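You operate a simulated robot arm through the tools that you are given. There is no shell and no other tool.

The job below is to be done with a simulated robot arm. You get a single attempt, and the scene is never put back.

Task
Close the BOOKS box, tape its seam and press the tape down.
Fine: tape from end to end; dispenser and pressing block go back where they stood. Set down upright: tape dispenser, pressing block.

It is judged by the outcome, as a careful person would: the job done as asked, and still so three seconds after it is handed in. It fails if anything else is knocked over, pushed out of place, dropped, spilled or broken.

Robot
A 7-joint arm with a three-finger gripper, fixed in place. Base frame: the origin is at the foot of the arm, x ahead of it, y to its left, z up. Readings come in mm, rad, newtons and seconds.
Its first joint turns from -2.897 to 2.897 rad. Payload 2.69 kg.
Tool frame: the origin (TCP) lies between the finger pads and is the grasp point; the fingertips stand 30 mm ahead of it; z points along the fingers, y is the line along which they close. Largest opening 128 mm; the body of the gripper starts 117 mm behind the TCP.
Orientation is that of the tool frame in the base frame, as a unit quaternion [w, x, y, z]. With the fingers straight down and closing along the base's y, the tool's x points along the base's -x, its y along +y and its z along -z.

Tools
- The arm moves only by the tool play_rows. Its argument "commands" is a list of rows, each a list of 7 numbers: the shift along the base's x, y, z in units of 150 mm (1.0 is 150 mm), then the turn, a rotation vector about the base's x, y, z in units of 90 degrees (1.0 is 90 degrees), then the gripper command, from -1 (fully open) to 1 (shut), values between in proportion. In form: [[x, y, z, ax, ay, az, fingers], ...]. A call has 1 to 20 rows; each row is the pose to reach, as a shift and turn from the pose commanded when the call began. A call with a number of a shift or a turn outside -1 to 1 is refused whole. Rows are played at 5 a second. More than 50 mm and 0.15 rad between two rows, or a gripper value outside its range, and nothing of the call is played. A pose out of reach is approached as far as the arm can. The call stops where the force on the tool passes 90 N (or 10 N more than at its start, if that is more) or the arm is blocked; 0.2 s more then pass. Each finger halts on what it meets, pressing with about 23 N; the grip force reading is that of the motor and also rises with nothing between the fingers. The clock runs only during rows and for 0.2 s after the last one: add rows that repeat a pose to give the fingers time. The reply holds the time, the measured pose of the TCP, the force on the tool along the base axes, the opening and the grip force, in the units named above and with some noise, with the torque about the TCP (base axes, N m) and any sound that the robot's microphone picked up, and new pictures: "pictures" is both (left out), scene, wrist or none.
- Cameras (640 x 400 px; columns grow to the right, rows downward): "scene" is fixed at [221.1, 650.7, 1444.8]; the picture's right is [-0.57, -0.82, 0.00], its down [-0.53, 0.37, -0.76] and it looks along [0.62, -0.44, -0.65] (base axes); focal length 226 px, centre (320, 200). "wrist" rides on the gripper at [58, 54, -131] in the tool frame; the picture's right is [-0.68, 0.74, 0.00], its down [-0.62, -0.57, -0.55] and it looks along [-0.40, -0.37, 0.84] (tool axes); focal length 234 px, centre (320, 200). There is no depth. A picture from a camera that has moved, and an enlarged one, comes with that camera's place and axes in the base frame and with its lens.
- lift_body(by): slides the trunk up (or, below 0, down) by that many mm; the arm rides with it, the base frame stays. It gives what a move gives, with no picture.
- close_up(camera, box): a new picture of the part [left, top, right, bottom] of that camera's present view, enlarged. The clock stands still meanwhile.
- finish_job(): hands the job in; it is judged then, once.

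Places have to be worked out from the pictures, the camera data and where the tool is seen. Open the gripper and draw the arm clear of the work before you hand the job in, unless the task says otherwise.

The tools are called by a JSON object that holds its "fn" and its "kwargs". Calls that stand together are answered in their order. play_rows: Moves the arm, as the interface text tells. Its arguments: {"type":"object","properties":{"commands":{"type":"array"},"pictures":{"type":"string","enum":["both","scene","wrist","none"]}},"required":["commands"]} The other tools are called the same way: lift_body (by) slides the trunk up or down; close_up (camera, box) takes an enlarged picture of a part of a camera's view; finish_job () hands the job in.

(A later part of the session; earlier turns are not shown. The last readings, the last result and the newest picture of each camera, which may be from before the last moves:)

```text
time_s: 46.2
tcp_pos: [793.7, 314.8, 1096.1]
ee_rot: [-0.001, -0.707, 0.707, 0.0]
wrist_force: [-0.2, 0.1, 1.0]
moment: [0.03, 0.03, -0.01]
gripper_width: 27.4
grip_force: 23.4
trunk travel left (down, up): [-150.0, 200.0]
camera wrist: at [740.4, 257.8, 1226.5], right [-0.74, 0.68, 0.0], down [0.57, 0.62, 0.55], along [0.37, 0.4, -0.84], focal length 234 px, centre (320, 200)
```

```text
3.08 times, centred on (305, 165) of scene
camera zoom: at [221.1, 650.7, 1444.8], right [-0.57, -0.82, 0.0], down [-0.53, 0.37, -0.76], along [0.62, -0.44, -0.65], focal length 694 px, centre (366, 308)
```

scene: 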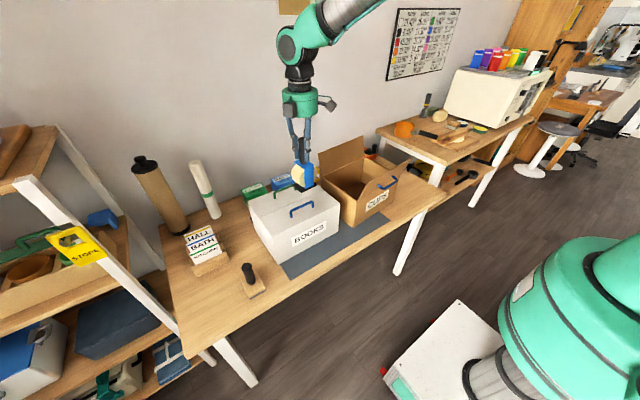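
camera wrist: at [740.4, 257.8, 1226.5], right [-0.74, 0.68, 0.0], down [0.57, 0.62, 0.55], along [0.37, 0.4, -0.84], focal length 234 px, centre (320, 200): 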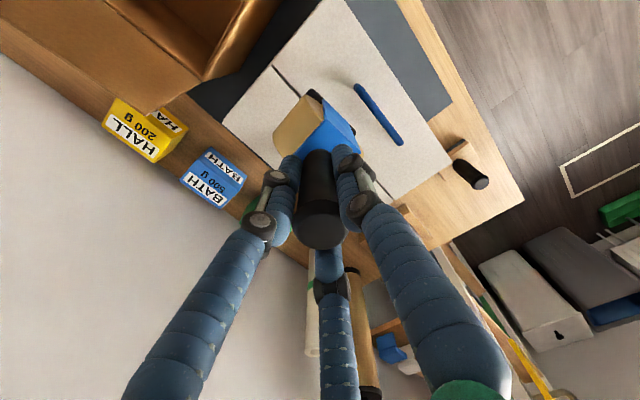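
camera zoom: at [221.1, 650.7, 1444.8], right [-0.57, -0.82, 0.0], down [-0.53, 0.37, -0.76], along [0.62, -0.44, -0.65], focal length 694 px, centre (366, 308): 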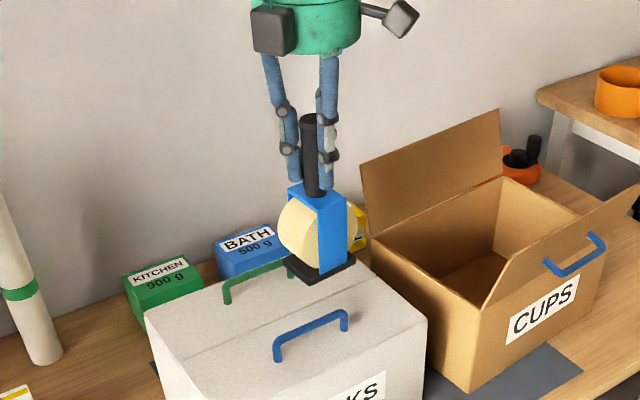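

The seam line sits at x≈795.5 under the dispenser. I move to y≈228, so the nose hangs just past the −y edge (gap to the CUPS box is about 55 mm), and lower to a few mm above the lid.

{"fn": "play_rows", "kwargs": {"commands": [[0.006, -0.2, 0, 0, 0, 0, 1], [0.006, -0.4, 0, 0, 0, 0, 1], [0.006, -0.58, 0, 0, 0, 0, 1], [0.006, -0.58, -0.12, 0, 0, 0, 1], [0.006, -0.58, -0.24, 0, 0, 0, 1], [0.006, -0.58, -0.34, 0, 0, 0, 1], [0.006, -0.58, -0.34, 0, 0, 0, 1]]}}

{"fn": "close_up", "kwargs": {"camera": "scene", "box": [270, 130, 370, 230]}}

{"fn": "close_up", "kwargs": {"camera": "wrist", "box": [200, 0, 460, 200]}}

```text
time_s: 47.8
tcp_pos: [796.7, 230.6, 1043.4]
ee_rot: [0.001, -0.706, 0.708, 0.0]
wrist_force: [0.4, 0.2, -0.8]
moment: [-0.01, 0.01, 0.01]
gripper_width: 27.3
grip_force: 23.4
trunk travel left (down, up): [-150.0, 200.0]
camera wrist: at [742.8, 173.0, 1173.7], right [-0.74, 0.68, 0.0], down [0.57, 0.62, 0.55], along [0.37, 0.4, -0.84], focal length 234 px, centre (320, 200)
```

scene: 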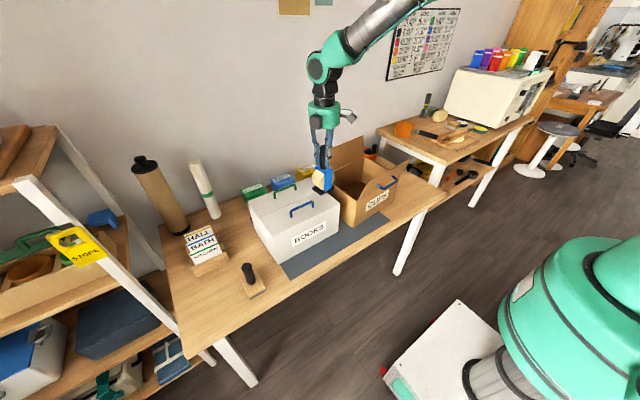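
wrist: 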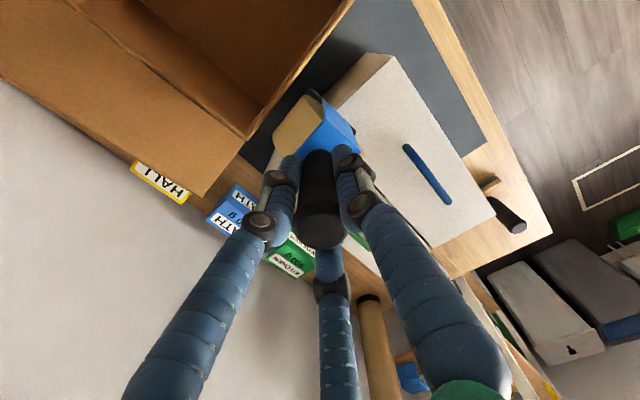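

```text
4.00 times, centred on (320, 180) of scene
camera zoom: at [221.1, 650.7, 1444.8], right [-0.57, -0.82, 0.0], down [-0.53, 0.37, -0.76], along [0.62, -0.44, -0.65], focal length 902 px, centre (320, 280)
```

zoom: 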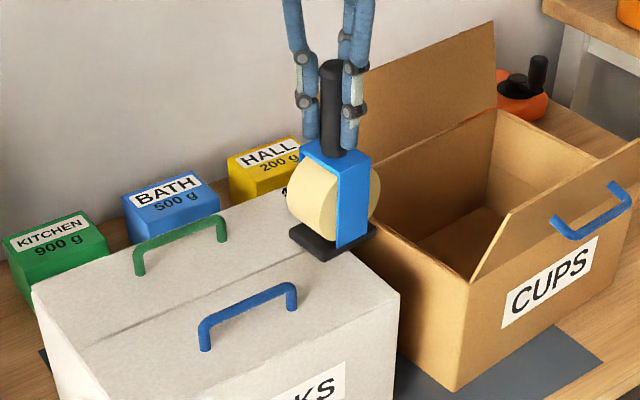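

```text
2.00 times, centred on (330, 100) of wrist
camera zoom: at [742.8, 173.0, 1173.7], right [-0.74, 0.68, 0.0], down [0.57, 0.62, 0.55], along [0.37, 0.4, -0.84], focal length 468 px, centre (300, 400)
```

zoom: 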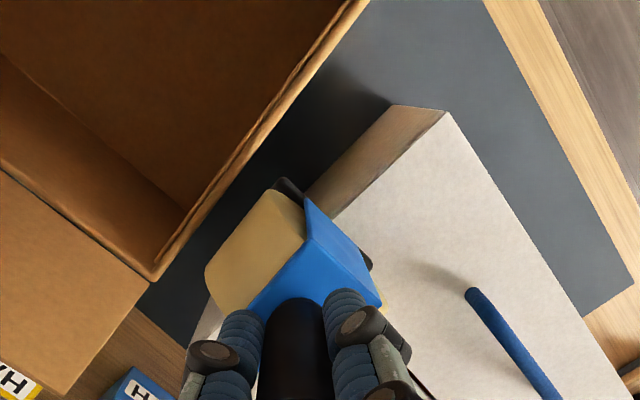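

The base is lined up with the seam. I descend in small steps until light contact with the lid is felt.

{"fn": "play_rows", "kwargs": {"commands": [[0, 0, -0.015, 0, 0, 0, 1], [0, 0, -0.03, 0, 0, 0, 1], [0, 0, -0.04, 0, 0, 0, 1], [0, 0, -0.04, 0, 0, 0, 1]], "pictures": "none"}}

{"fn": "play_rows", "kwargs": {"commands": [[0, 0, -0.01, 0, 0, 0, 1], [0, 0, -0.02, 0, 0, 0, 1], [0, 0, -0.02, 0, 0, 0, 1]], "pictures": "none"}}

```text
time_s: 48.8
tcp_pos: [796.5, 230.2, 1041.9]
ee_rot: [0.002, -0.707, 0.707, -0.001]
wrist_force: [2.8, -0.2, 17.1]
moment: [0.23, -0.04, -0.09]
gripper_width: 27.0
grip_force: 22.6
trunk travel left (down, up): [-150.0, 200.0]
```

```text
time_s: 49.6
tcp_pos: [794.2, 228.8, 1035.9]
ee_rot: [0.0, -0.707, 0.707, -0.001]
wrist_force: [5.1, 1.5, 11.9]
moment: [0.21, -0.37, -0.03]
gripper_width: 26.8
grip_force: 22.8
trunk travel left (down, up): [-150.0, 200.0]
```

Contact came a bit early (about 17 N at TCP z≈1042), meaning the dispenser had slid down some mm in the grip during the carry. Force is now about 12 N; I look before sliding.

{"fn": "close_up", "kwargs": {"camera": "scene", "box": [270, 130, 370, 230]}}

{"fn": "close_up", "kwargs": {"camera": "wrist", "box": [220, 60, 440, 260]}}

```text
4.00 times, centred on (320, 180) of scene
camera zoom: at [221.1, 650.7, 1444.8], right [-0.57, -0.82, 0.0], down [-0.53, 0.37, -0.76], along [0.62, -0.44, -0.65], focal length 902 px, centre (320, 280)
```

zoom: 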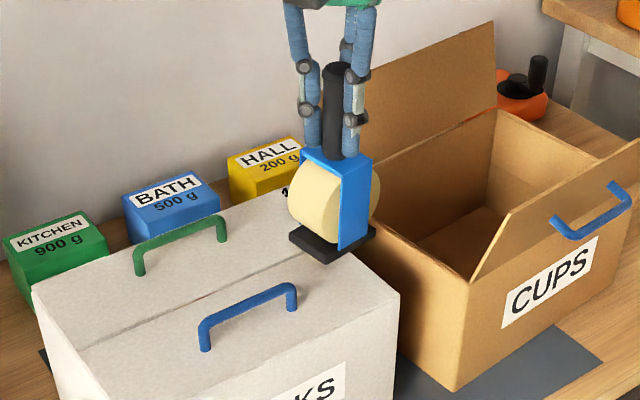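

```text
2.00 times, centred on (330, 160) of wrist
camera zoom: at [741.0, 172.4, 1166.0], right [-0.74, 0.68, 0.0], down [0.57, 0.62, 0.55], along [0.37, 0.4, -0.84], focal length 468 px, centre (300, 280)
```

zoom: 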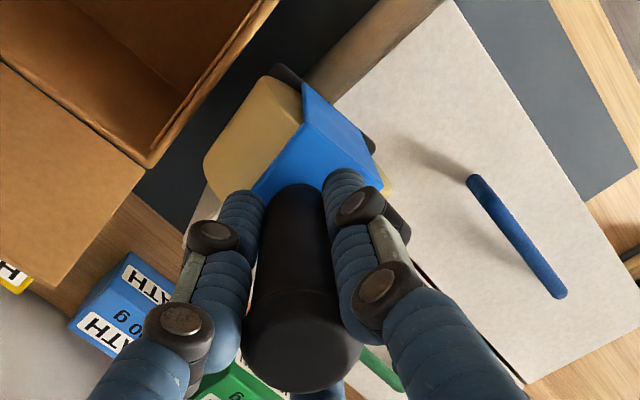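

The dispenser is sitting flat on the lid at the −y end. To avoid tipping it while dragging, I ease the preload up by about 1 mm and read the force.

{"fn": "play_rows", "kwargs": {"commands": [[0, 0, 0.006, 0, 0, 0, 1], [0, 0, 0.006, 0, 0, 0, 1]], "pictures": "none"}}

```text
time_s: 50.2
tcp_pos: [794.3, 229.6, 1036.0]
ee_rot: [-0.001, -0.707, 0.708, 0.001]
wrist_force: [4.3, 2.2, 4.7]
moment: [0.37, -0.26, -0.03]
gripper_width: 26.8
grip_force: 23.2
trunk travel left (down, up): [-150.0, 200.0]
```

Contact force is now about 5 N. I start drawing the dispenser along the seam toward +y, slowly, and check after the first stretch whether tape is being laid.

{"fn": "play_rows", "kwargs": {"commands": [[0, 0.05, 0, 0, 0, 0, 1], [0, 0.1, 0, 0, 0, 0, 1], [0, 0.16, 0, 0, 0, 0, 1], [0, 0.22, 0, 0, 0, 0, 1], [0, 0.28, 0, 0, 0, 0, 1], [0, 0.34, 0, 0, 0, 0, 1], [0, 0.4, 0, 0, 0, 0, 1]]}}

{"fn": "close_up", "kwargs": {"camera": "scene", "box": [260, 120, 370, 230]}}

{"fn": "close_up", "kwargs": {"camera": "wrist", "box": [200, 0, 460, 200]}}

```text
time_s: 51.8
tcp_pos: [795.2, 289.1, 1036.0]
ee_rot: [0.001, -0.707, 0.707, -0.001]
wrist_force: [-0.4, -3.5, 4.0]
moment: [-0.35, 0.28, 0.07]
gripper_width: 26.8
grip_force: 22.6
trunk travel left (down, up): [-150.0, 200.0]
camera wrist: at [741.9, 232.0, 1166.9], right [-0.74, 0.68, 0.0], down [0.57, 0.62, 0.55], along [0.37, 0.4, -0.84], focal length 234 px, centre (320, 200)
```

scene: 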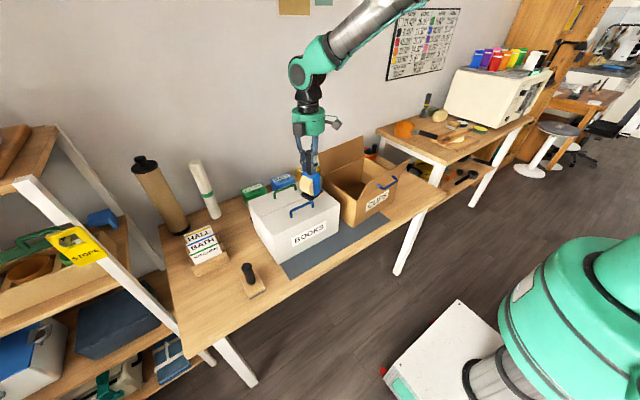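
wrist: 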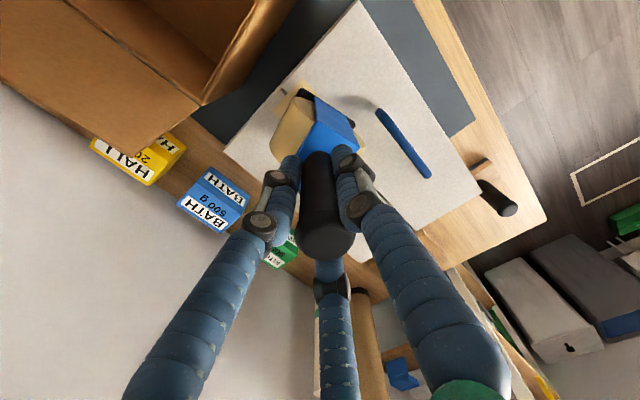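

```text
3.64 times, centred on (315, 175) of scene
camera zoom: at [221.1, 650.7, 1444.8], right [-0.57, -0.82, 0.0], down [-0.53, 0.37, -0.76], along [0.62, -0.44, -0.65], focal length 820 px, centre (338, 291)
```

zoom: 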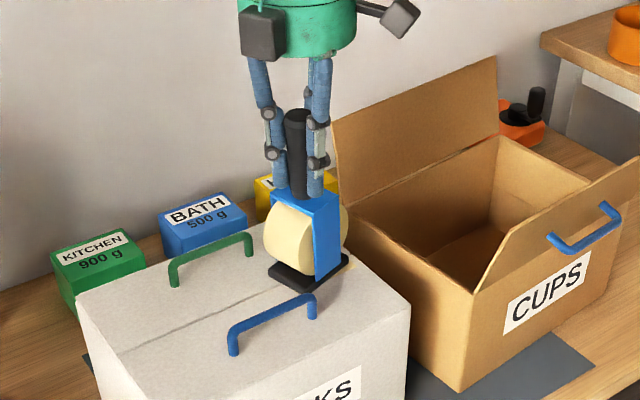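

```text
2.00 times, centred on (330, 100) of wrist
camera zoom: at [741.9, 232.0, 1166.9], right [-0.74, 0.68, 0.0], down [0.57, 0.62, 0.55], along [0.37, 0.4, -0.84], focal length 468 px, centre (300, 400)
```

zoom: 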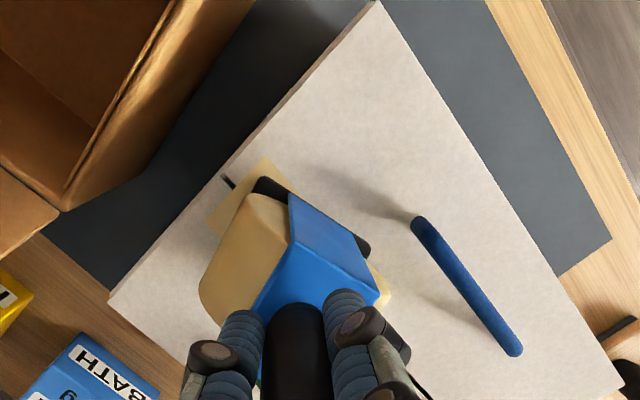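

Tape is being laid: a strip about 45 mm wide, centred on the seam (x≈796), but its start is about 10 mm inside the −y edge. I slide back toward −y a little further than before (nose still clear of the CUPS box), then forward again to see whether the start extends to the edge.

{"fn": "play_rows", "kwargs": {"commands": [[0, -0.06, 0, 0, 0, 0, 1], [0, -0.13, 0, 0, 0, 0, 1], [0, -0.2, 0, 0, 0, 0, 1], [0, -0.27, 0, 0, 0, 0, 1], [0, -0.34, 0, 0, 0, 0, 1], [0, -0.4, 0, 0, 0, 0, 1], [0, -0.43, 0, 0, 0, 0, 1], [0, -0.46, 0, 0, 0, 0, 1], [0, -0.46, 0, 0, 0, 0, 1]]}}

{"fn": "close_up", "kwargs": {"camera": "scene", "box": [280, 130, 370, 230]}}

{"fn": "close_up", "kwargs": {"camera": "wrist", "box": [200, 0, 460, 200]}}

```text
time_s: 53.8
tcp_pos: [794.6, 220.5, 1036.4]
ee_rot: [0.0, -0.706, 0.708, 0.0]
wrist_force: [0.2, 0.3, -4.0]
moment: [-0.01, 0.0, 0.01]
gripper_width: 26.6
grip_force: 23.2
trunk travel left (down, up): [-150.0, 200.0]
camera wrist: at [741.4, 163.2, 1167.1], right [-0.74, 0.68, 0.0], down [0.57, 0.62, 0.55], along [0.37, 0.4, -0.84], focal length 234 px, centre (320, 200)
```

scene: 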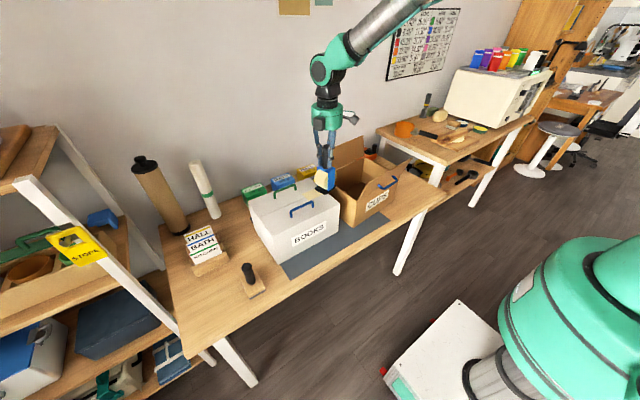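
wrist: 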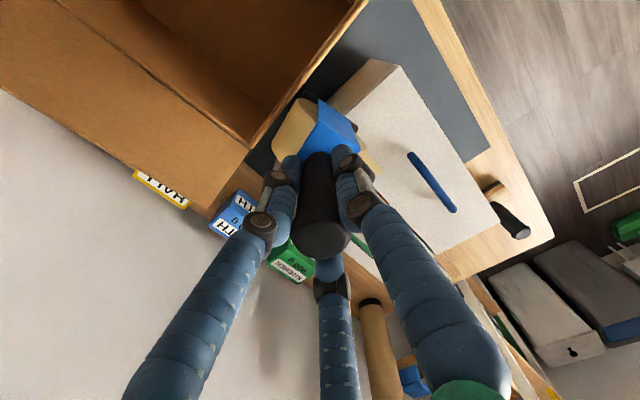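

```text
4.00 times, centred on (325, 180) of scene
camera zoom: at [221.1, 650.7, 1444.8], right [-0.57, -0.82, 0.0], down [-0.53, 0.37, -0.76], along [0.62, -0.44, -0.65], focal length 902 px, centre (300, 280)
```

zoom: 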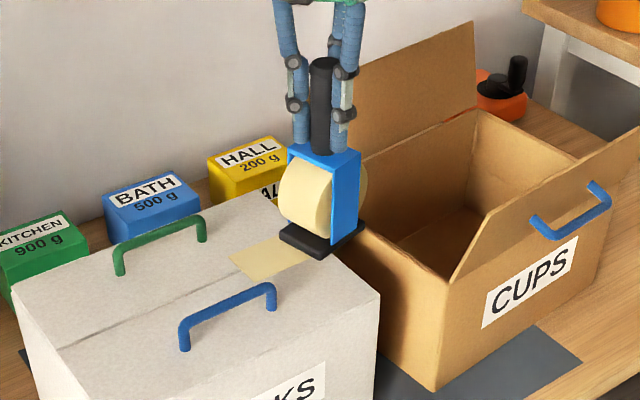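

```text
2.00 times, centred on (330, 100) of wrist
camera zoom: at [741.4, 163.2, 1167.1], right [-0.74, 0.68, 0.0], down [0.57, 0.62, 0.55], along [0.37, 0.4, -0.84], focal length 468 px, centre (300, 400)
```

zoom: 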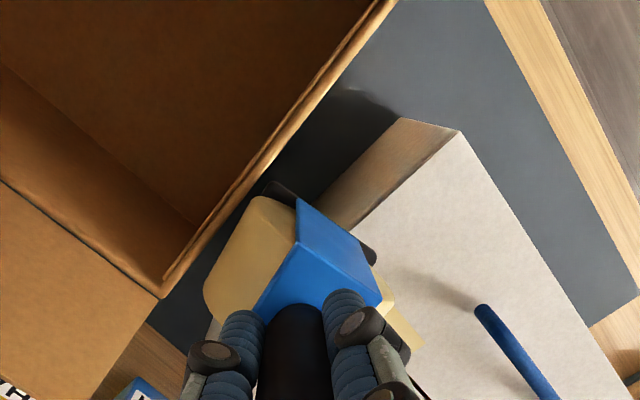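

Now the strip shows in the scene view: it runs to y≈314 although the dispenser centre only got to y≈289, so tape leaves about 20 mm toward the +y side of the dispenser's centre. I go forward again to see where its −y start now lies.

{"fn": "play_rows", "kwargs": {"commands": [[0, 0.03, 0, 0, 0, 0, 1], [0, 0.08, 0, 0, 0, 0, 1], [0, 0.15, 0, 0, 0, 0, 1], [0, 0.22, 0, 0, 0, 0, 1], [0, 0.29, 0, 0, 0, 0, 1], [0, 0.36, 0, 0, 0, 0, 1], [0, 0.43, 0, 0, 0, 0, 1], [0, 0.5, 0, 0, 0, 0, 1], [0, 0.57, 0, 0, 0, 0, 1], [0, 0.57, 0, 0, 0, 0, 1]]}}

{"fn": "close_up", "kwargs": {"camera": "scene", "box": [260, 130, 350, 230]}}

{"fn": "close_up", "kwargs": {"camera": "wrist", "box": [200, 0, 460, 200]}}

```text
time_s: 56.0
tcp_pos: [794.7, 306.2, 1036.5]
ee_rot: [0.001, -0.706, 0.708, 0.001]
wrist_force: [0.5, -0.2, -4.0]
moment: [-0.06, 0.0, -0.02]
gripper_width: 26.5
grip_force: 23.1
trunk travel left (down, up): [-150.0, 200.0]
camera wrist: at [740.9, 248.3, 1167.2], right [-0.74, 0.68, 0.0], down [0.57, 0.62, 0.55], along [0.37, 0.4, -0.84], focal length 234 px, centre (320, 200)
```

scene: 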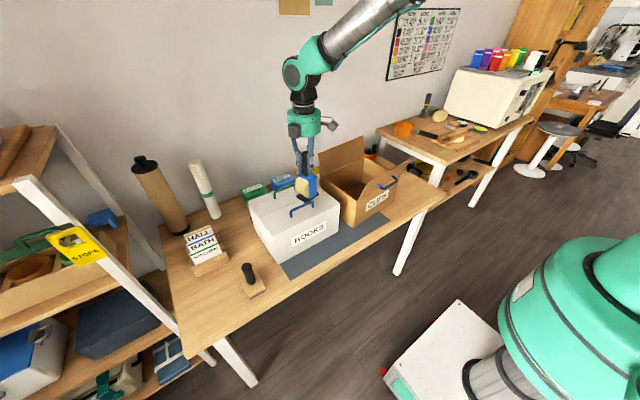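
wrist: 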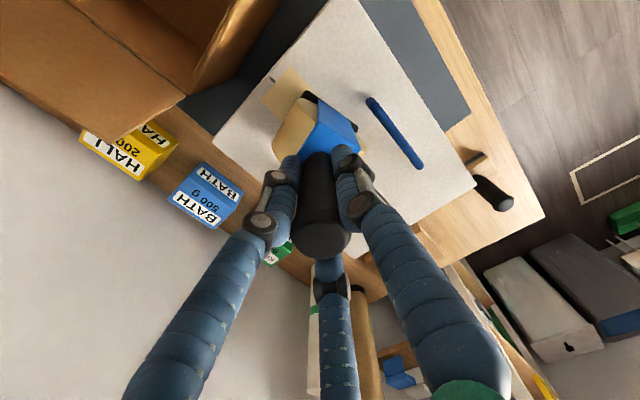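

```text
4.00 times, centred on (305, 180) of scene
camera zoom: at [221.1, 650.7, 1444.8], right [-0.57, -0.82, 0.0], down [-0.53, 0.37, -0.76], along [0.62, -0.44, -0.65], focal length 902 px, centre (380, 280)
```

zoom: 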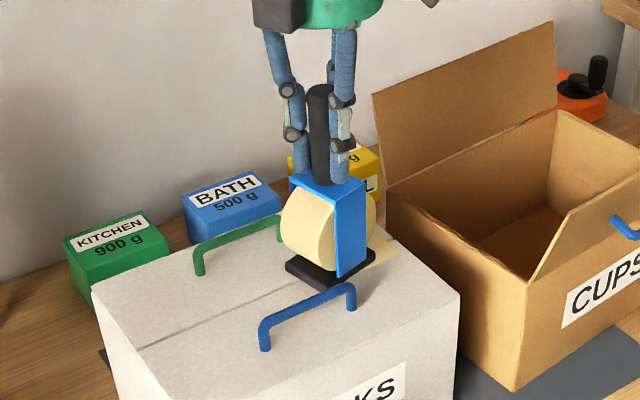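

```text
2.00 times, centred on (330, 100) of wrist
camera zoom: at [740.9, 248.3, 1167.2], right [-0.74, 0.68, 0.0], down [0.57, 0.62, 0.55], along [0.37, 0.4, -0.84], focal length 468 px, centre (300, 400)
```

zoom: 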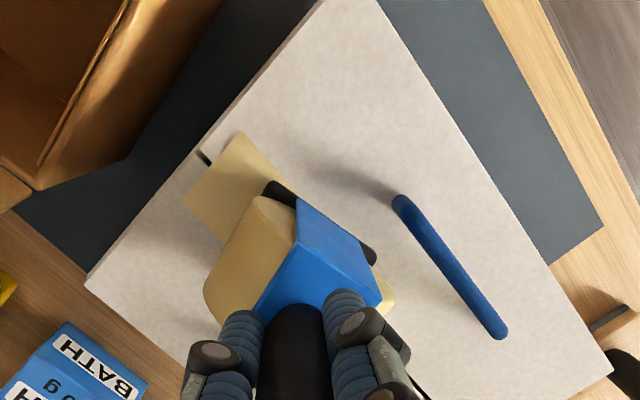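

The start of the strip hasn't moved; during that back-and-forth the base was just barely off the lid (force equals the dispenser's weight). I step back to overlap the laid tape and lower slightly to regain light contact, then I'll run to the +y end.

{"fn": "play_rows", "kwargs": {"commands": [[0, -0.1, 0, 0, 0, 0, 1], [0, -0.2, 0, 0, 0, 0, 1], [0, -0.22, 0, 0, 0, 0, 1], [0, -0.22, -0.007, 0, 0, 0, 1], [0, -0.22, -0.012, 0, 0, 0, 1], [0, -0.22, -0.012, 0, 0, 0, 1]], "pictures": "none"}}

```text
time_s: 57.4
tcp_pos: [796.2, 273.6, 1035.9]
ee_rot: [0.0, -0.707, 0.708, 0.0]
wrist_force: [0.3, -0.3, -0.8]
moment: [-0.09, 0.16, 0.04]
gripper_width: 26.5
grip_force: 22.9
trunk travel left (down, up): [-150.0, 200.0]
```

Partial contact (the lid now carries about 3 N). I lower another millimetre for a steady light press.

{"fn": "play_rows", "kwargs": {"commands": [[0, 0, -0.006, 0, 0, 0, 1], [0, 0, -0.006, 0, 0, 0, 1]], "pictures": "none"}}

```text
time_s: 58.0
tcp_pos: [794.5, 273.4, 1035.9]
ee_rot: [0.0, -0.706, 0.708, -0.001]
wrist_force: [0.1, -3.3, 6.4]
moment: [-0.22, 0.18, 0.03]
gripper_width: 26.5
grip_force: 23.3
trunk travel left (down, up): [-150.0, 200.0]
```

Contact is steady at about 6 N net. I draw the dispenser toward +y.

{"fn": "play_rows", "kwargs": {"commands": [[0, 0.06, 0, 0, 0, 0, 1], [0, 0.13, 0, 0, 0, 0, 1], [0, 0.2, 0, 0, 0, 0, 1], [0, 0.27, 0, 0, 0, 0, 1], [0, 0.34, 0, 0, 0, 0, 1], [0, 0.41, 0, 0, 0, 0, 1], [0, 0.48, 0, 0, 0, 0, 1], [0, 0.55, 0, 0, 0, 0, 1], [0, 0.62, 0, 0, 0, 0, 1], [0, 0.69, 0, 0, 0, 0, 1], [0, 0.76, 0, 0, 0, 0, 1], [0, 0.83, 0, 0, 0, 0, 1]]}}

{"fn": "close_up", "kwargs": {"camera": "scene", "box": [230, 120, 350, 240]}}

{"fn": "close_up", "kwargs": {"camera": "wrist", "box": [180, 0, 460, 220]}}

```text
time_s: 60.6
tcp_pos: [793.4, 397.1, 1033.2]
ee_rot: [0.001, -0.707, 0.708, 0.0]
wrist_force: [0.0, -8.7, 12.9]
moment: [-0.72, 0.1, 0.04]
gripper_width: 28.1
grip_force: 23.1
trunk travel left (down, up): [-150.0, 200.0]
camera wrist: at [740.1, 339.3, 1165.1], right [-0.74, 0.68, 0.0], down [0.57, 0.61, 0.55], along [0.37, 0.4, -0.84], focal length 234 px, centre (320, 200)
```

scene: 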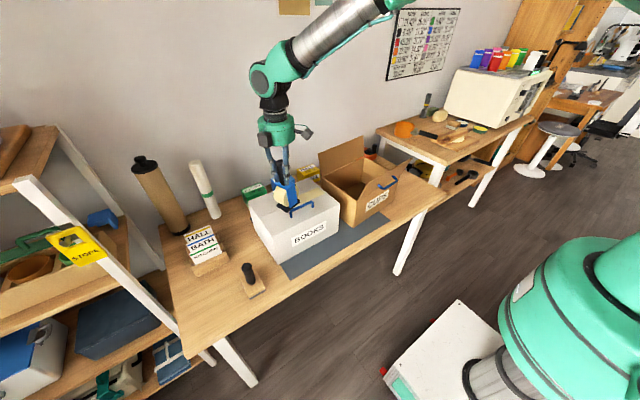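
wrist: 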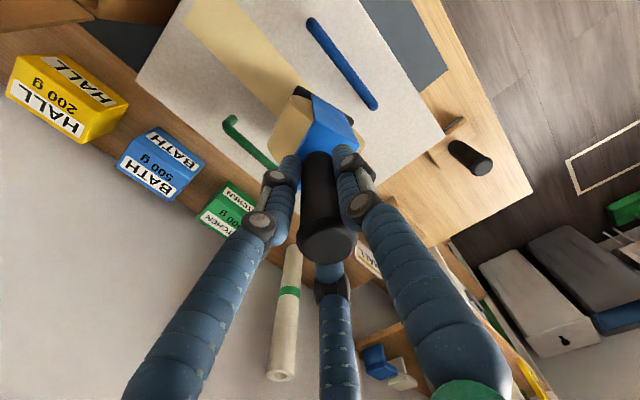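

```text
3.33 times, centred on (290, 180) of scene
camera zoom: at [221.1, 650.7, 1444.8], right [-0.57, -0.82, 0.0], down [-0.53, 0.37, -0.76], along [0.62, -0.44, -0.65], focal length 752 px, centre (420, 267)
```

zoom: 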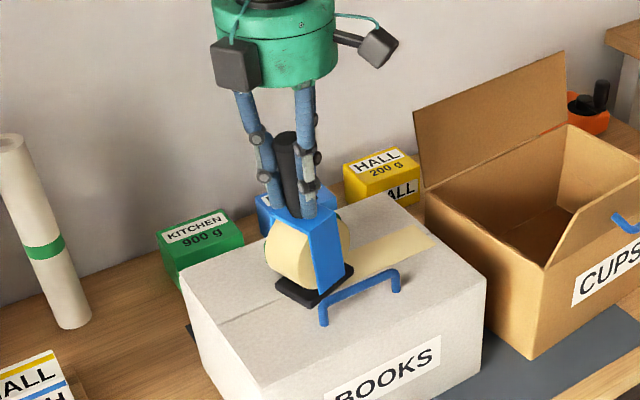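

```text
1.82 times, centred on (320, 110) of wrist
camera zoom: at [740.1, 339.3, 1165.1], right [-0.74, 0.68, 0.0], down [0.57, 0.61, 0.55], along [0.37, 0.4, -0.84], focal length 426 px, centre (320, 364)
```

zoom: 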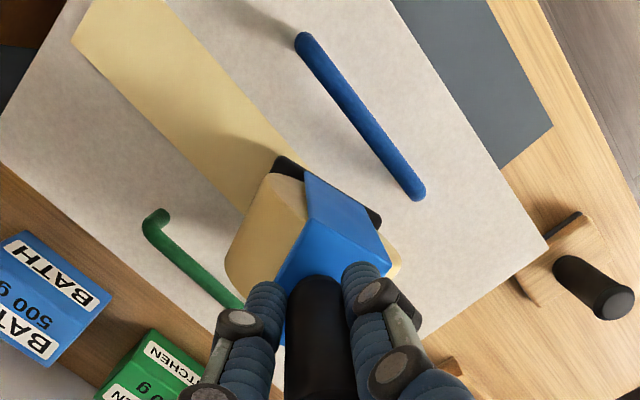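

The tape strip is following the seam nicely; the dispenser leans slightly from drag friction (about 13 N press). I ease up by about 1 mm and continue.

{"fn": "play_rows", "kwargs": {"commands": [[0, 0, 0.008, 0, 0, 0, 1], [0, 0.04, 0.008, 0, 0, 0, 1], [0, 0.1, 0.008, 0, 0, 0, 1], [0, 0.16, 0.008, 0, 0, 0, 1], [0, 0.22, 0.008, 0, 0, 0, 1], [0, 0.28, 0.008, 0, 0, 0, 1], [0, 0.28, 0.008, 0, 0, 0, 1]]}}

{"fn": "close_up", "kwargs": {"camera": "scene", "box": [230, 120, 350, 240]}}

```text
time_s: 62.2
tcp_pos: [795.0, 439.7, 1036.4]
ee_rot: [0.0, -0.706, 0.708, 0.0]
wrist_force: [-2.1, -4.4, 2.0]
moment: [-0.41, 0.17, -0.01]
gripper_width: 28.0
grip_force: 22.6
trunk travel left (down, up): [-150.0, 200.0]
camera wrist: at [741.5, 382.1, 1165.5], right [-0.74, 0.68, 0.0], down [0.57, 0.62, 0.55], along [0.37, 0.4, -0.84], focal length 234 px, centre (320, 200)
```

scene: 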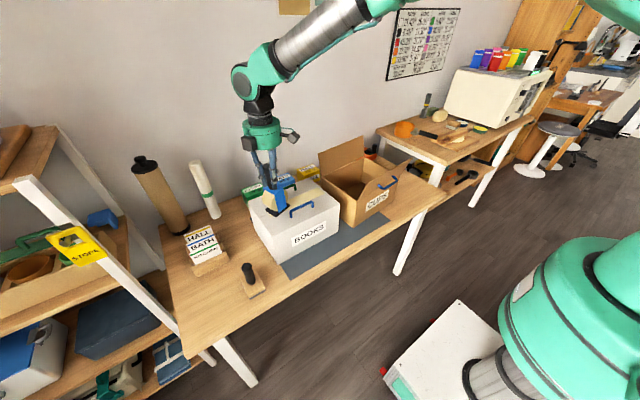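
wrist: 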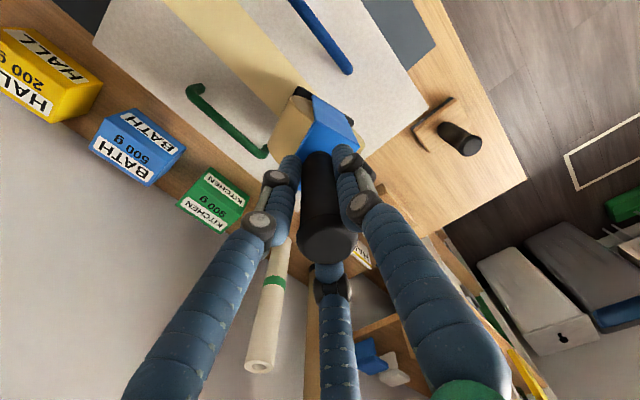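

```text
3.33 times, centred on (290, 180) of scene
camera zoom: at [221.1, 650.7, 1444.8], right [-0.57, -0.82, 0.0], down [-0.53, 0.37, -0.76], along [0.62, -0.44, -0.65], focal length 752 px, centre (420, 267)
```

zoom: 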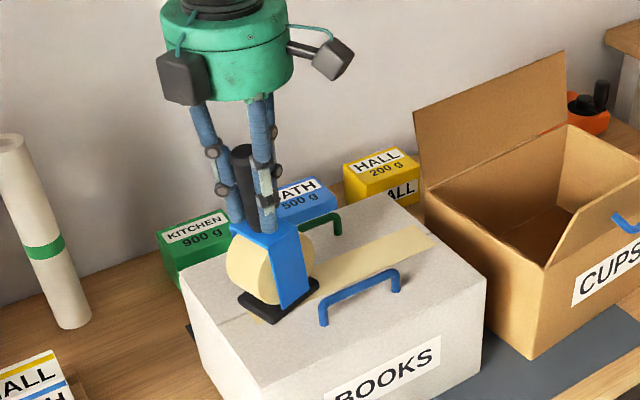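

Strip is growing along the seam and contact is light. I continue to and just past the +y end of the lid.

{"fn": "play_rows", "kwargs": {"commands": [[0, 0.06, 0, 0, 0, 0, 1], [0, 0.12, 0, 0, 0, 0, 1], [0, 0.18, 0, 0, 0, 0, 1], [0, 0.24, 0, 0, 0, 0, 1], [0, 0.3, 0, 0, 0, 0, 1], [0, 0.36, 0, 0, 0, 0, 1], [0, 0.4, 0, 0, 0, 0, 1], [0, 0.4, 0, 0, 0, 0, 1]]}}

{"fn": "close_up", "kwargs": {"camera": "scene", "box": [220, 120, 340, 240]}}

{"fn": "close_up", "kwargs": {"camera": "wrist", "box": [180, 0, 460, 220]}}

```text
time_s: 64.0
tcp_pos: [795.6, 500.9, 1035.3]
ee_rot: [0.0, -0.707, 0.707, 0.0]
wrist_force: [-0.2, 0.0, -5.4]
moment: [0.01, 0.0, 0.02]
gripper_width: 27.0
grip_force: 23.1
trunk travel left (down, up): [-150.0, 200.0]
camera wrist: at [741.8, 442.9, 1164.9], right [-0.74, 0.68, 0.0], down [0.57, 0.62, 0.55], along [0.37, 0.4, -0.84], focal length 234 px, centre (320, 200)
```

scene: 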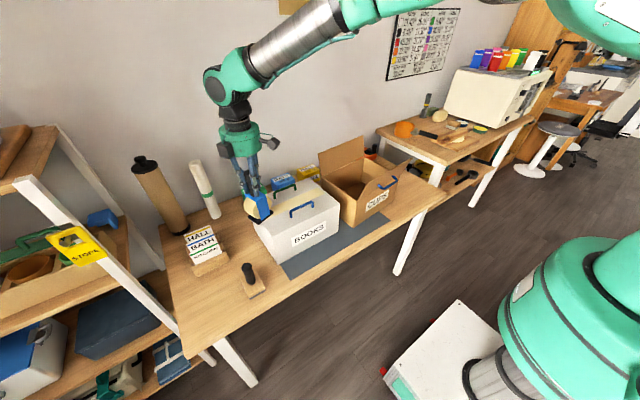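
wrist: 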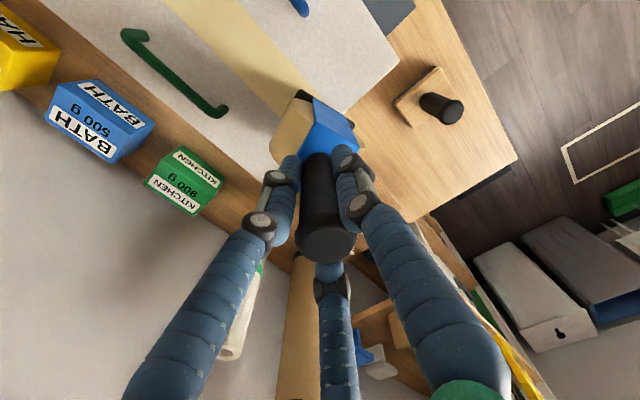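

```text
3.33 times, centred on (280, 180) of scene
camera zoom: at [221.1, 650.7, 1444.8], right [-0.57, -0.82, 0.0], down [-0.53, 0.37, -0.76], along [0.62, -0.44, -0.65], focal length 752 px, centre (453, 267)
```

zoom: 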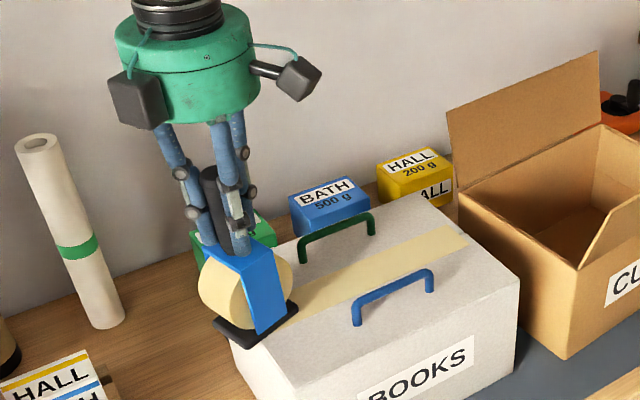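

```text
1.82 times, centred on (320, 110) of wrist
camera zoom: at [741.8, 442.9, 1164.9], right [-0.74, 0.68, 0.0], down [0.57, 0.62, 0.55], along [0.37, 0.4, -0.84], focal length 426 px, centre (320, 364)
```

zoom: 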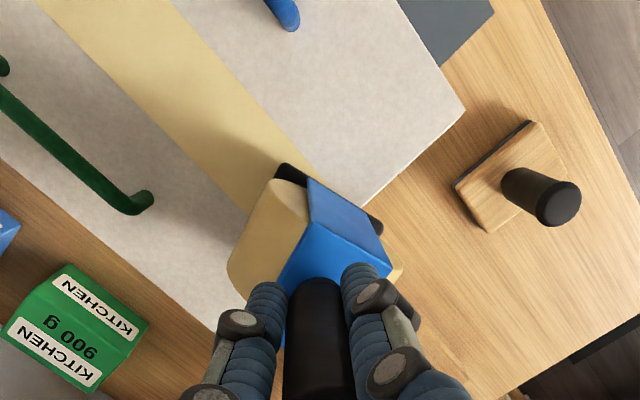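

The dispenser has passed the +y end. I lift it straight up to see where the strip ends on both sides.

{"fn": "play_rows", "kwargs": {"commands": [[0, 0, 0.1, 0, 0, 0, 1], [0, 0, 0.25, 0, 0, 0, 1], [0, 0, 0.45, 0, 0, 0, 1], [0, 0, 0.45, 0, 0, 0, 1]]}}

{"fn": "close_up", "kwargs": {"camera": "scene", "box": [240, 160, 350, 260]}}

{"fn": "close_up", "kwargs": {"camera": "scene", "box": [200, 100, 320, 220]}}

```text
time_s: 65.0
tcp_pos: [795.6, 499.0, 1102.5]
ee_rot: [0.0, -0.707, 0.707, 0.0]
wrist_force: [-0.3, 0.0, -3.9]
moment: [0.02, -0.01, 0.03]
gripper_width: 27.0
grip_force: 23.1
trunk travel left (down, up): [-150.0, 200.0]
camera wrist: at [741.8, 442.1, 1233.5], right [-0.74, 0.68, 0.0], down [0.57, 0.62, 0.55], along [0.37, 0.4, -0.84], focal length 234 px, centre (320, 200)
```

scene: 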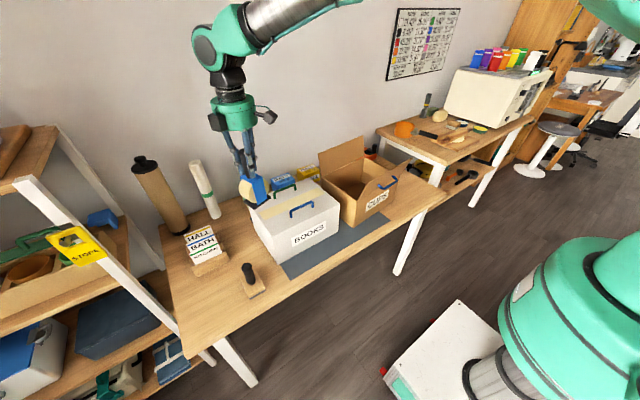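
wrist: 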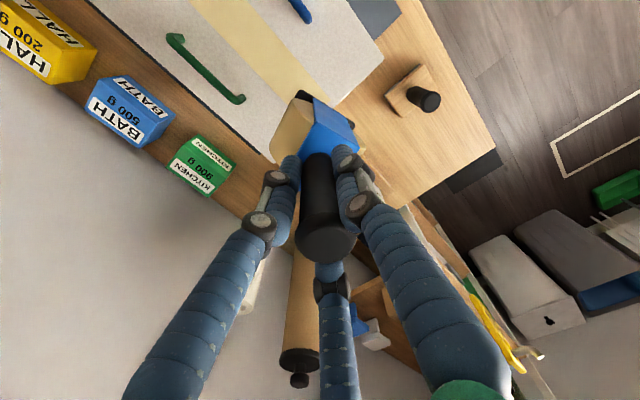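

```text
4.00 times, centred on (295, 210) of scene
camera zoom: at [221.1, 650.7, 1444.8], right [-0.57, -0.82, 0.0], down [-0.53, 0.37, -0.76], along [0.62, -0.44, -0.65], focal length 902 px, centre (420, 160)
```

zoom: 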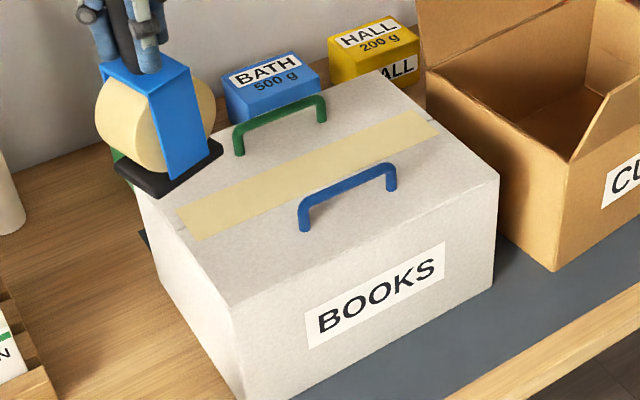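

```text
3.33 times, centred on (260, 160) of scene
camera zoom: at [221.1, 650.7, 1444.8], right [-0.57, -0.82, 0.0], down [-0.53, 0.37, -0.76], along [0.62, -0.44, -0.65], focal length 752 px, centre (520, 333)
```

zoom: 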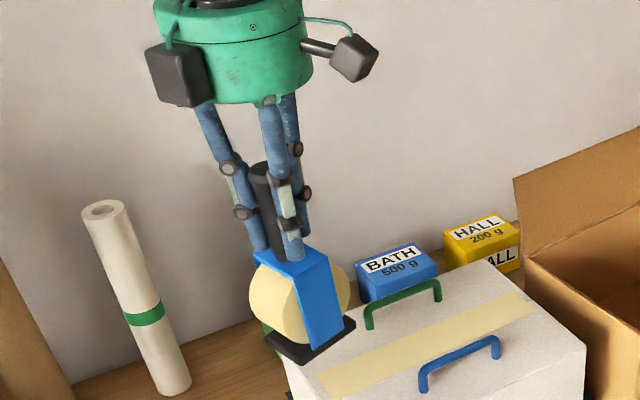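

The strip spans roughly y 239–491, so about 8–10 mm short at each edge. I enlarge both ends strongly from the scene camera to measure the margins.

{"fn": "close_up", "kwargs": {"camera": "scene", "box": [250, 200, 290, 230]}}

{"fn": "close_up", "kwargs": {"camera": "scene", "box": [300, 175, 340, 205]}}

```text
13.33 times, centred on (270, 215) of scene
camera zoom: at [221.1, 650.7, 1444.8], right [-0.57, -0.82, 0.0], down [-0.53, 0.37, -0.76], along [0.62, -0.44, -0.65], focal length 3008 px, centre (987, 0)
```

zoom: 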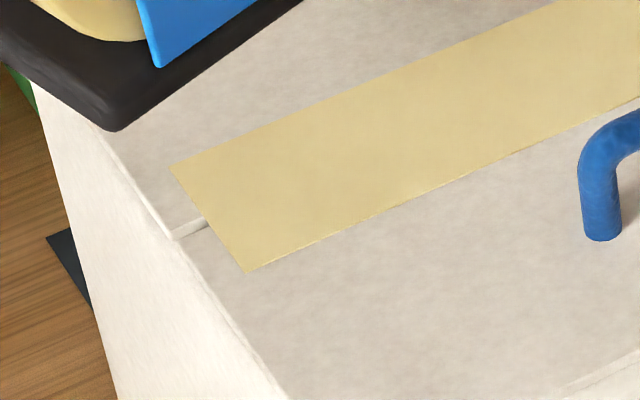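

```text
13.33 times, centred on (320, 190) of scene
camera zoom: at [221.1, 650.7, 1444.8], right [-0.57, -0.82, 0.0], down [-0.53, 0.37, -0.76], along [0.62, -0.44, -0.65], focal length 3008 px, centre (320, 333)
```

zoom: 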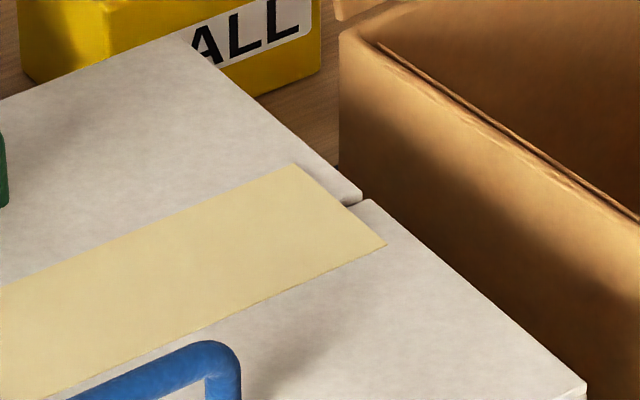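

The tape ends about 10 mm short at the +y edge and about 7 mm short at the −y edge. I bring the dispenser back over the +y end (centre y≈468), lower it gently to re-level on the lid, and extend the strip over the edge.

{"fn": "play_rows", "kwargs": {"commands": [[0, -0.1, 0, 0, 0, 0, 1], [0, -0.21, -0.1, 0, 0, 0, 1], [0, -0.21, -0.25, 0, 0, 0, 1], [0, -0.21, -0.38, 0, 0, 0, 1], [0, -0.21, -0.4, 0, 0, 0, 1], [0, -0.21, -0.4, 0, 0, 0, 1]], "pictures": "none"}}

{"fn": "close_up", "kwargs": {"camera": "scene", "box": [230, 140, 320, 230]}}

```text
time_s: 66.4
tcp_pos: [795.9, 467.7, 1040.8]
ee_rot: [-0.001, -0.707, 0.707, 0.001]
wrist_force: [-0.6, -0.7, -4.5]
moment: [0.03, 0.02, -0.01]
gripper_width: 26.9
grip_force: 22.5
trunk travel left (down, up): [-150.0, 200.0]
```

```text
4.44 times, centred on (275, 185) of scene
camera zoom: at [221.1, 650.7, 1444.8], right [-0.57, -0.82, 0.0], down [-0.53, 0.37, -0.76], along [0.62, -0.44, -0.65], focal length 1003 px, centre (520, 267)
```

zoom: 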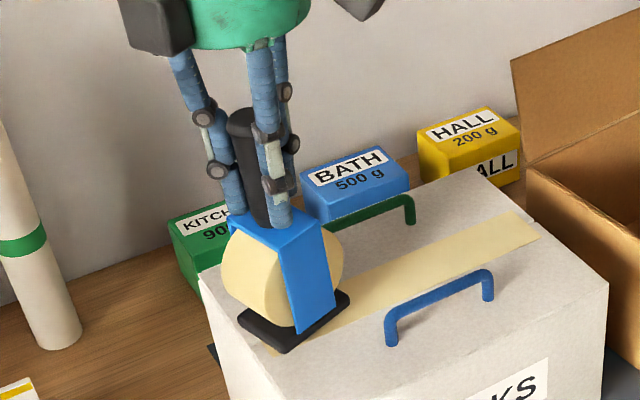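

Still just above the lid. I lower in 1–1.5 mm steps until contact is felt.

{"fn": "play_rows", "kwargs": {"commands": [[0, 0, -0.01, 0, 0, 0, 1], [0, 0, -0.02, 0, 0, 0, 1], [0, 0, -0.03, 0, 0, 0, 1], [0, 0, -0.03, 0, 0, 0, 1]], "pictures": "none"}}

```text
time_s: 67.4
tcp_pos: [794.7, 467.4, 1036.8]
ee_rot: [0.001, -0.707, 0.708, 0.0]
wrist_force: [0.0, -0.2, -4.4]
moment: [-0.04, 0.01, 0.0]
gripper_width: 26.7
grip_force: 22.7
trunk travel left (down, up): [-150.0, 200.0]
```

{"fn": "play_rows", "kwargs": {"commands": [[0, 0, -0.008, 0, 0, 0, 1], [0, 0, -0.016, 0, 0, 0, 1], [0, 0, -0.016, 0, 0, 0, 1]], "pictures": "none"}}

```text
time_s: 68.2
tcp_pos: [794.9, 468.1, 1035.7]
ee_rot: [0.001, -0.707, 0.707, 0.0]
wrist_force: [-0.8, -0.4, -5.7]
moment: [0.0, 0.02, 0.01]
gripper_width: 26.7
grip_force: 23.2
trunk travel left (down, up): [-150.0, 200.0]
```

Force still equals the hanging weight, so no contact yet at TCP z≈1035. I keep lowering by about 1 mm per step.

{"fn": "play_rows", "kwargs": {"commands": [[0, 0, -0.008, 0, 0, 0, 1], [0, 0, -0.016, 0, 0, 0, 1], [0, 0, -0.016, 0, 0, 0, 1]], "pictures": "none"}}

```text
time_s: 69.0
tcp_pos: [794.7, 467.9, 1033.5]
ee_rot: [0.001, -0.707, 0.708, 0.0]
wrist_force: [0.8, 0.1, 5.9]
moment: [0.21, 0.19, -0.04]
gripper_width: 26.7
grip_force: 22.7
trunk travel left (down, up): [-150.0, 200.0]
```

Contact at TCP z≈1033.5 with about 6 N. I slide toward +y so the tape outlet passes the edge while the base still rests on the lid.

{"fn": "play_rows", "kwargs": {"commands": [[0, 0.03, 0, 0, 0, 0, 1], [0, 0.06, 0, 0, 0, 0, 1], [0, 0.09, 0, 0, 0, 0, 1], [0, 0.12, 0, 0, 0, 0, 1], [0, 0.12, 0, 0, 0, 0, 1]], "pictures": "none"}}

{"fn": "close_up", "kwargs": {"camera": "scene", "box": [230, 140, 320, 230]}}

```text
time_s: 70.2
tcp_pos: [794.0, 485.2, 1035.1]
ee_rot: [0.002, -0.706, 0.708, 0.0]
wrist_force: [5.3, -7.6, 16.6]
moment: [-0.91, -0.12, 0.1]
gripper_width: 27.8
grip_force: 23.0
trunk travel left (down, up): [-150.0, 200.0]
```

```text
4.44 times, centred on (275, 185) of scene
camera zoom: at [221.1, 650.7, 1444.8], right [-0.57, -0.82, 0.0], down [-0.53, 0.37, -0.76], along [0.62, -0.44, -0.65], focal length 1003 px, centre (520, 267)
```

zoom: 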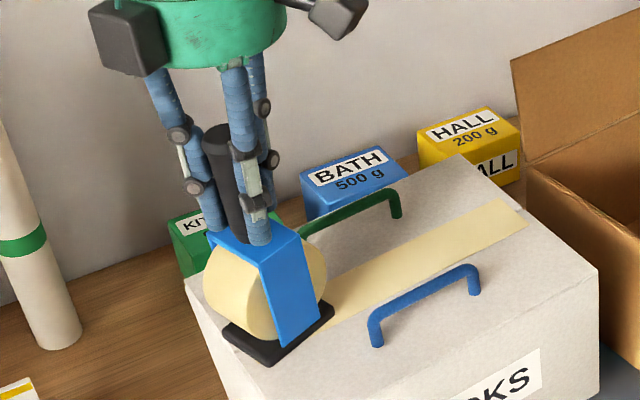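

The force rose to about 17 N and the box seems to have shifted slightly in the picture. I stop and look at the whole box before doing anything else.

{"fn": "close_up", "kwargs": {"camera": "scene", "box": [230, 140, 360, 270]}}

{"fn": "close_up", "kwargs": {"camera": "wrist", "box": [180, 0, 460, 220]}}

```text
3.08 times, centred on (295, 205) of scene
camera zoom: at [221.1, 650.7, 1444.8], right [-0.57, -0.82, 0.0], down [-0.53, 0.37, -0.76], along [0.62, -0.44, -0.65], focal length 694 px, centre (397, 185)
```

zoom: 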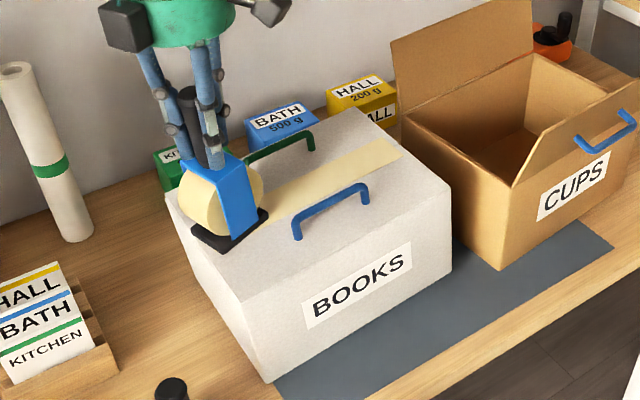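

```text
1.82 times, centred on (320, 110) of wrist
camera zoom: at [740.6, 427.5, 1165.0], right [-0.74, 0.68, 0.0], down [0.57, 0.61, 0.55], along [0.37, 0.4, -0.84], focal length 426 px, centre (320, 364)
```

zoom: 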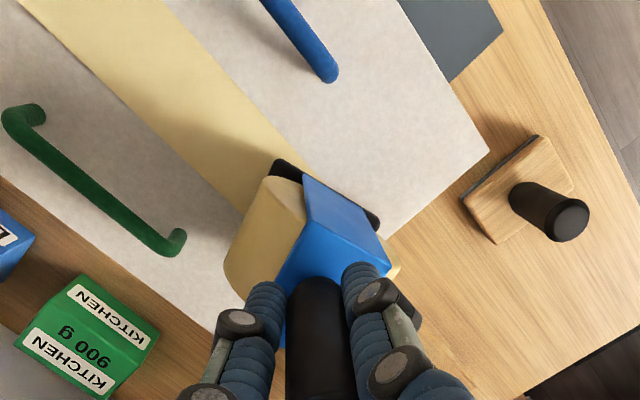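

The −y end of the box is lifting a little: the dispenser is dragging the light box and tipping it about its +y edge. I back off immediately, reversing the slide and then easing up, so the box settles down gently.

{"fn": "play_rows", "kwargs": {"commands": [[0, -0.02, 0, 0, 0, 0, 1], [0, -0.05, 0, 0, 0, 0, 1], [0, -0.08, 0, 0, 0, 0, 1], [0, -0.11, 0, 0, 0, 0, 1], [0, -0.13, 0.01, 0, 0, 0, 1], [0, -0.13, 0.03, 0, 0, 0, 1], [0, -0.13, 0.06, 0, 0, 0, 1], [0, -0.13, 0.12, 0, 0, 0, 1], [0, -0.13, 0.12, 0, 0, 0, 1]]}}

{"fn": "close_up", "kwargs": {"camera": "scene", "box": [230, 140, 360, 270]}}

```text
time_s: 72.2
tcp_pos: [795.0, 466.4, 1050.9]
ee_rot: [0.0, -0.706, 0.708, 0.0]
wrist_force: [0.8, -0.2, -4.1]
moment: [-0.02, -0.01, -0.03]
gripper_width: 26.6
grip_force: 23.0
trunk travel left (down, up): [-150.0, 200.0]
camera wrist: at [741.4, 408.9, 1181.5], right [-0.74, 0.68, 0.0], down [0.57, 0.62, 0.55], along [0.37, 0.4, -0.84], focal length 234 px, centre (320, 200)
```

scene: 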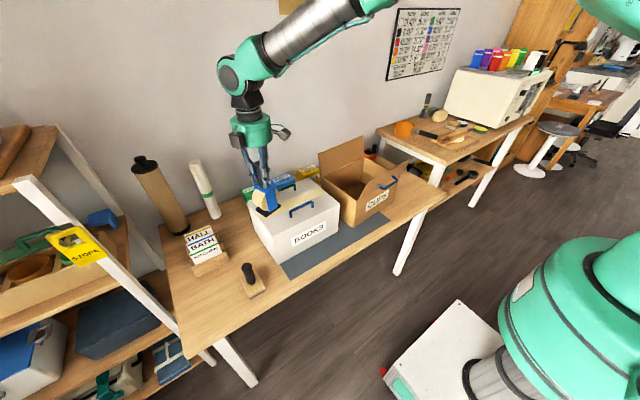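
wrist: 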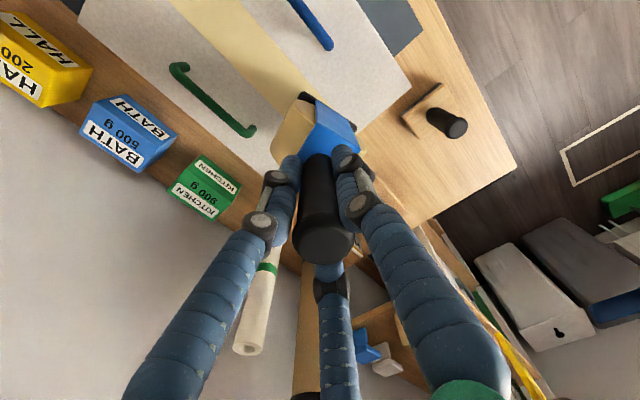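

```text
3.08 times, centred on (295, 205) of scene
camera zoom: at [221.1, 650.7, 1444.8], right [-0.57, -0.82, 0.0], down [-0.53, 0.37, -0.76], along [0.62, -0.44, -0.65], focal length 694 px, centre (397, 185)
```

zoom: 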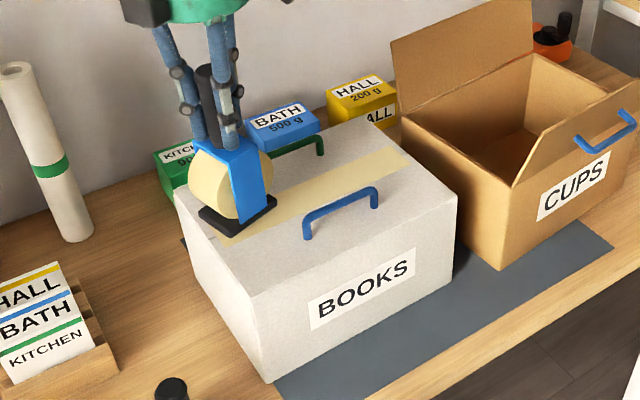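

The box is back flat in its place. I lift the dispenser clear and check whether the strip's +y end has grown.

{"fn": "play_rows", "kwargs": {"commands": [[0, 0.05, 0.12, 0, 0, 0, 1], [0, 0.15, 0.3, 0, 0, 0, 1], [0, 0.25, 0.38, 0, 0, 0, 1], [0, 0.25, 0.38, 0, 0, 0, 1]], "pictures": "none"}}

{"fn": "close_up", "kwargs": {"camera": "scene", "box": [250, 200, 290, 230]}}

{"fn": "close_up", "kwargs": {"camera": "scene", "box": [300, 175, 340, 205]}}

```text
time_s: 73.2
tcp_pos: [795.3, 506.0, 1109.3]
ee_rot: [0.0, -0.706, 0.708, 0.0]
wrist_force: [-0.5, 1.6, -4.8]
moment: [0.0, -0.01, 0.01]
gripper_width: 26.7
grip_force: 23.0
trunk travel left (down, up): [-150.0, 200.0]
```

```text
13.33 times, centred on (270, 215) of scene
camera zoom: at [221.1, 650.7, 1444.8], right [-0.57, -0.82, 0.0], down [-0.53, 0.37, -0.76], along [0.62, -0.44, -0.65], focal length 3008 px, centre (987, 0)
```

zoom: 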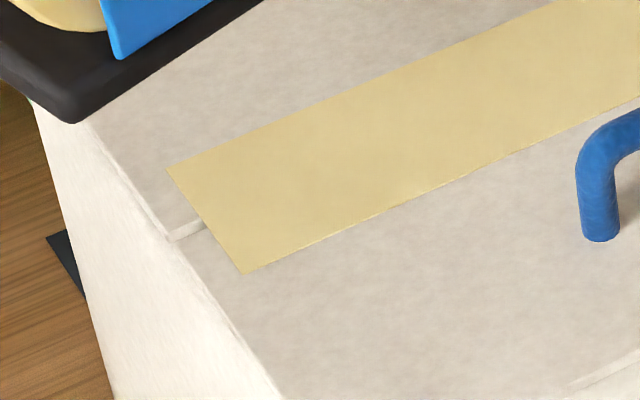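

```text
13.33 times, centred on (320, 190) of scene
camera zoom: at [221.1, 650.7, 1444.8], right [-0.57, -0.82, 0.0], down [-0.53, 0.37, -0.76], along [0.62, -0.44, -0.65], focal length 3008 px, centre (320, 333)
```

zoom: 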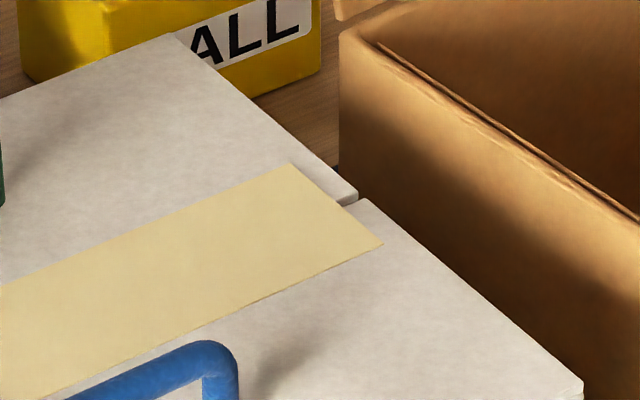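

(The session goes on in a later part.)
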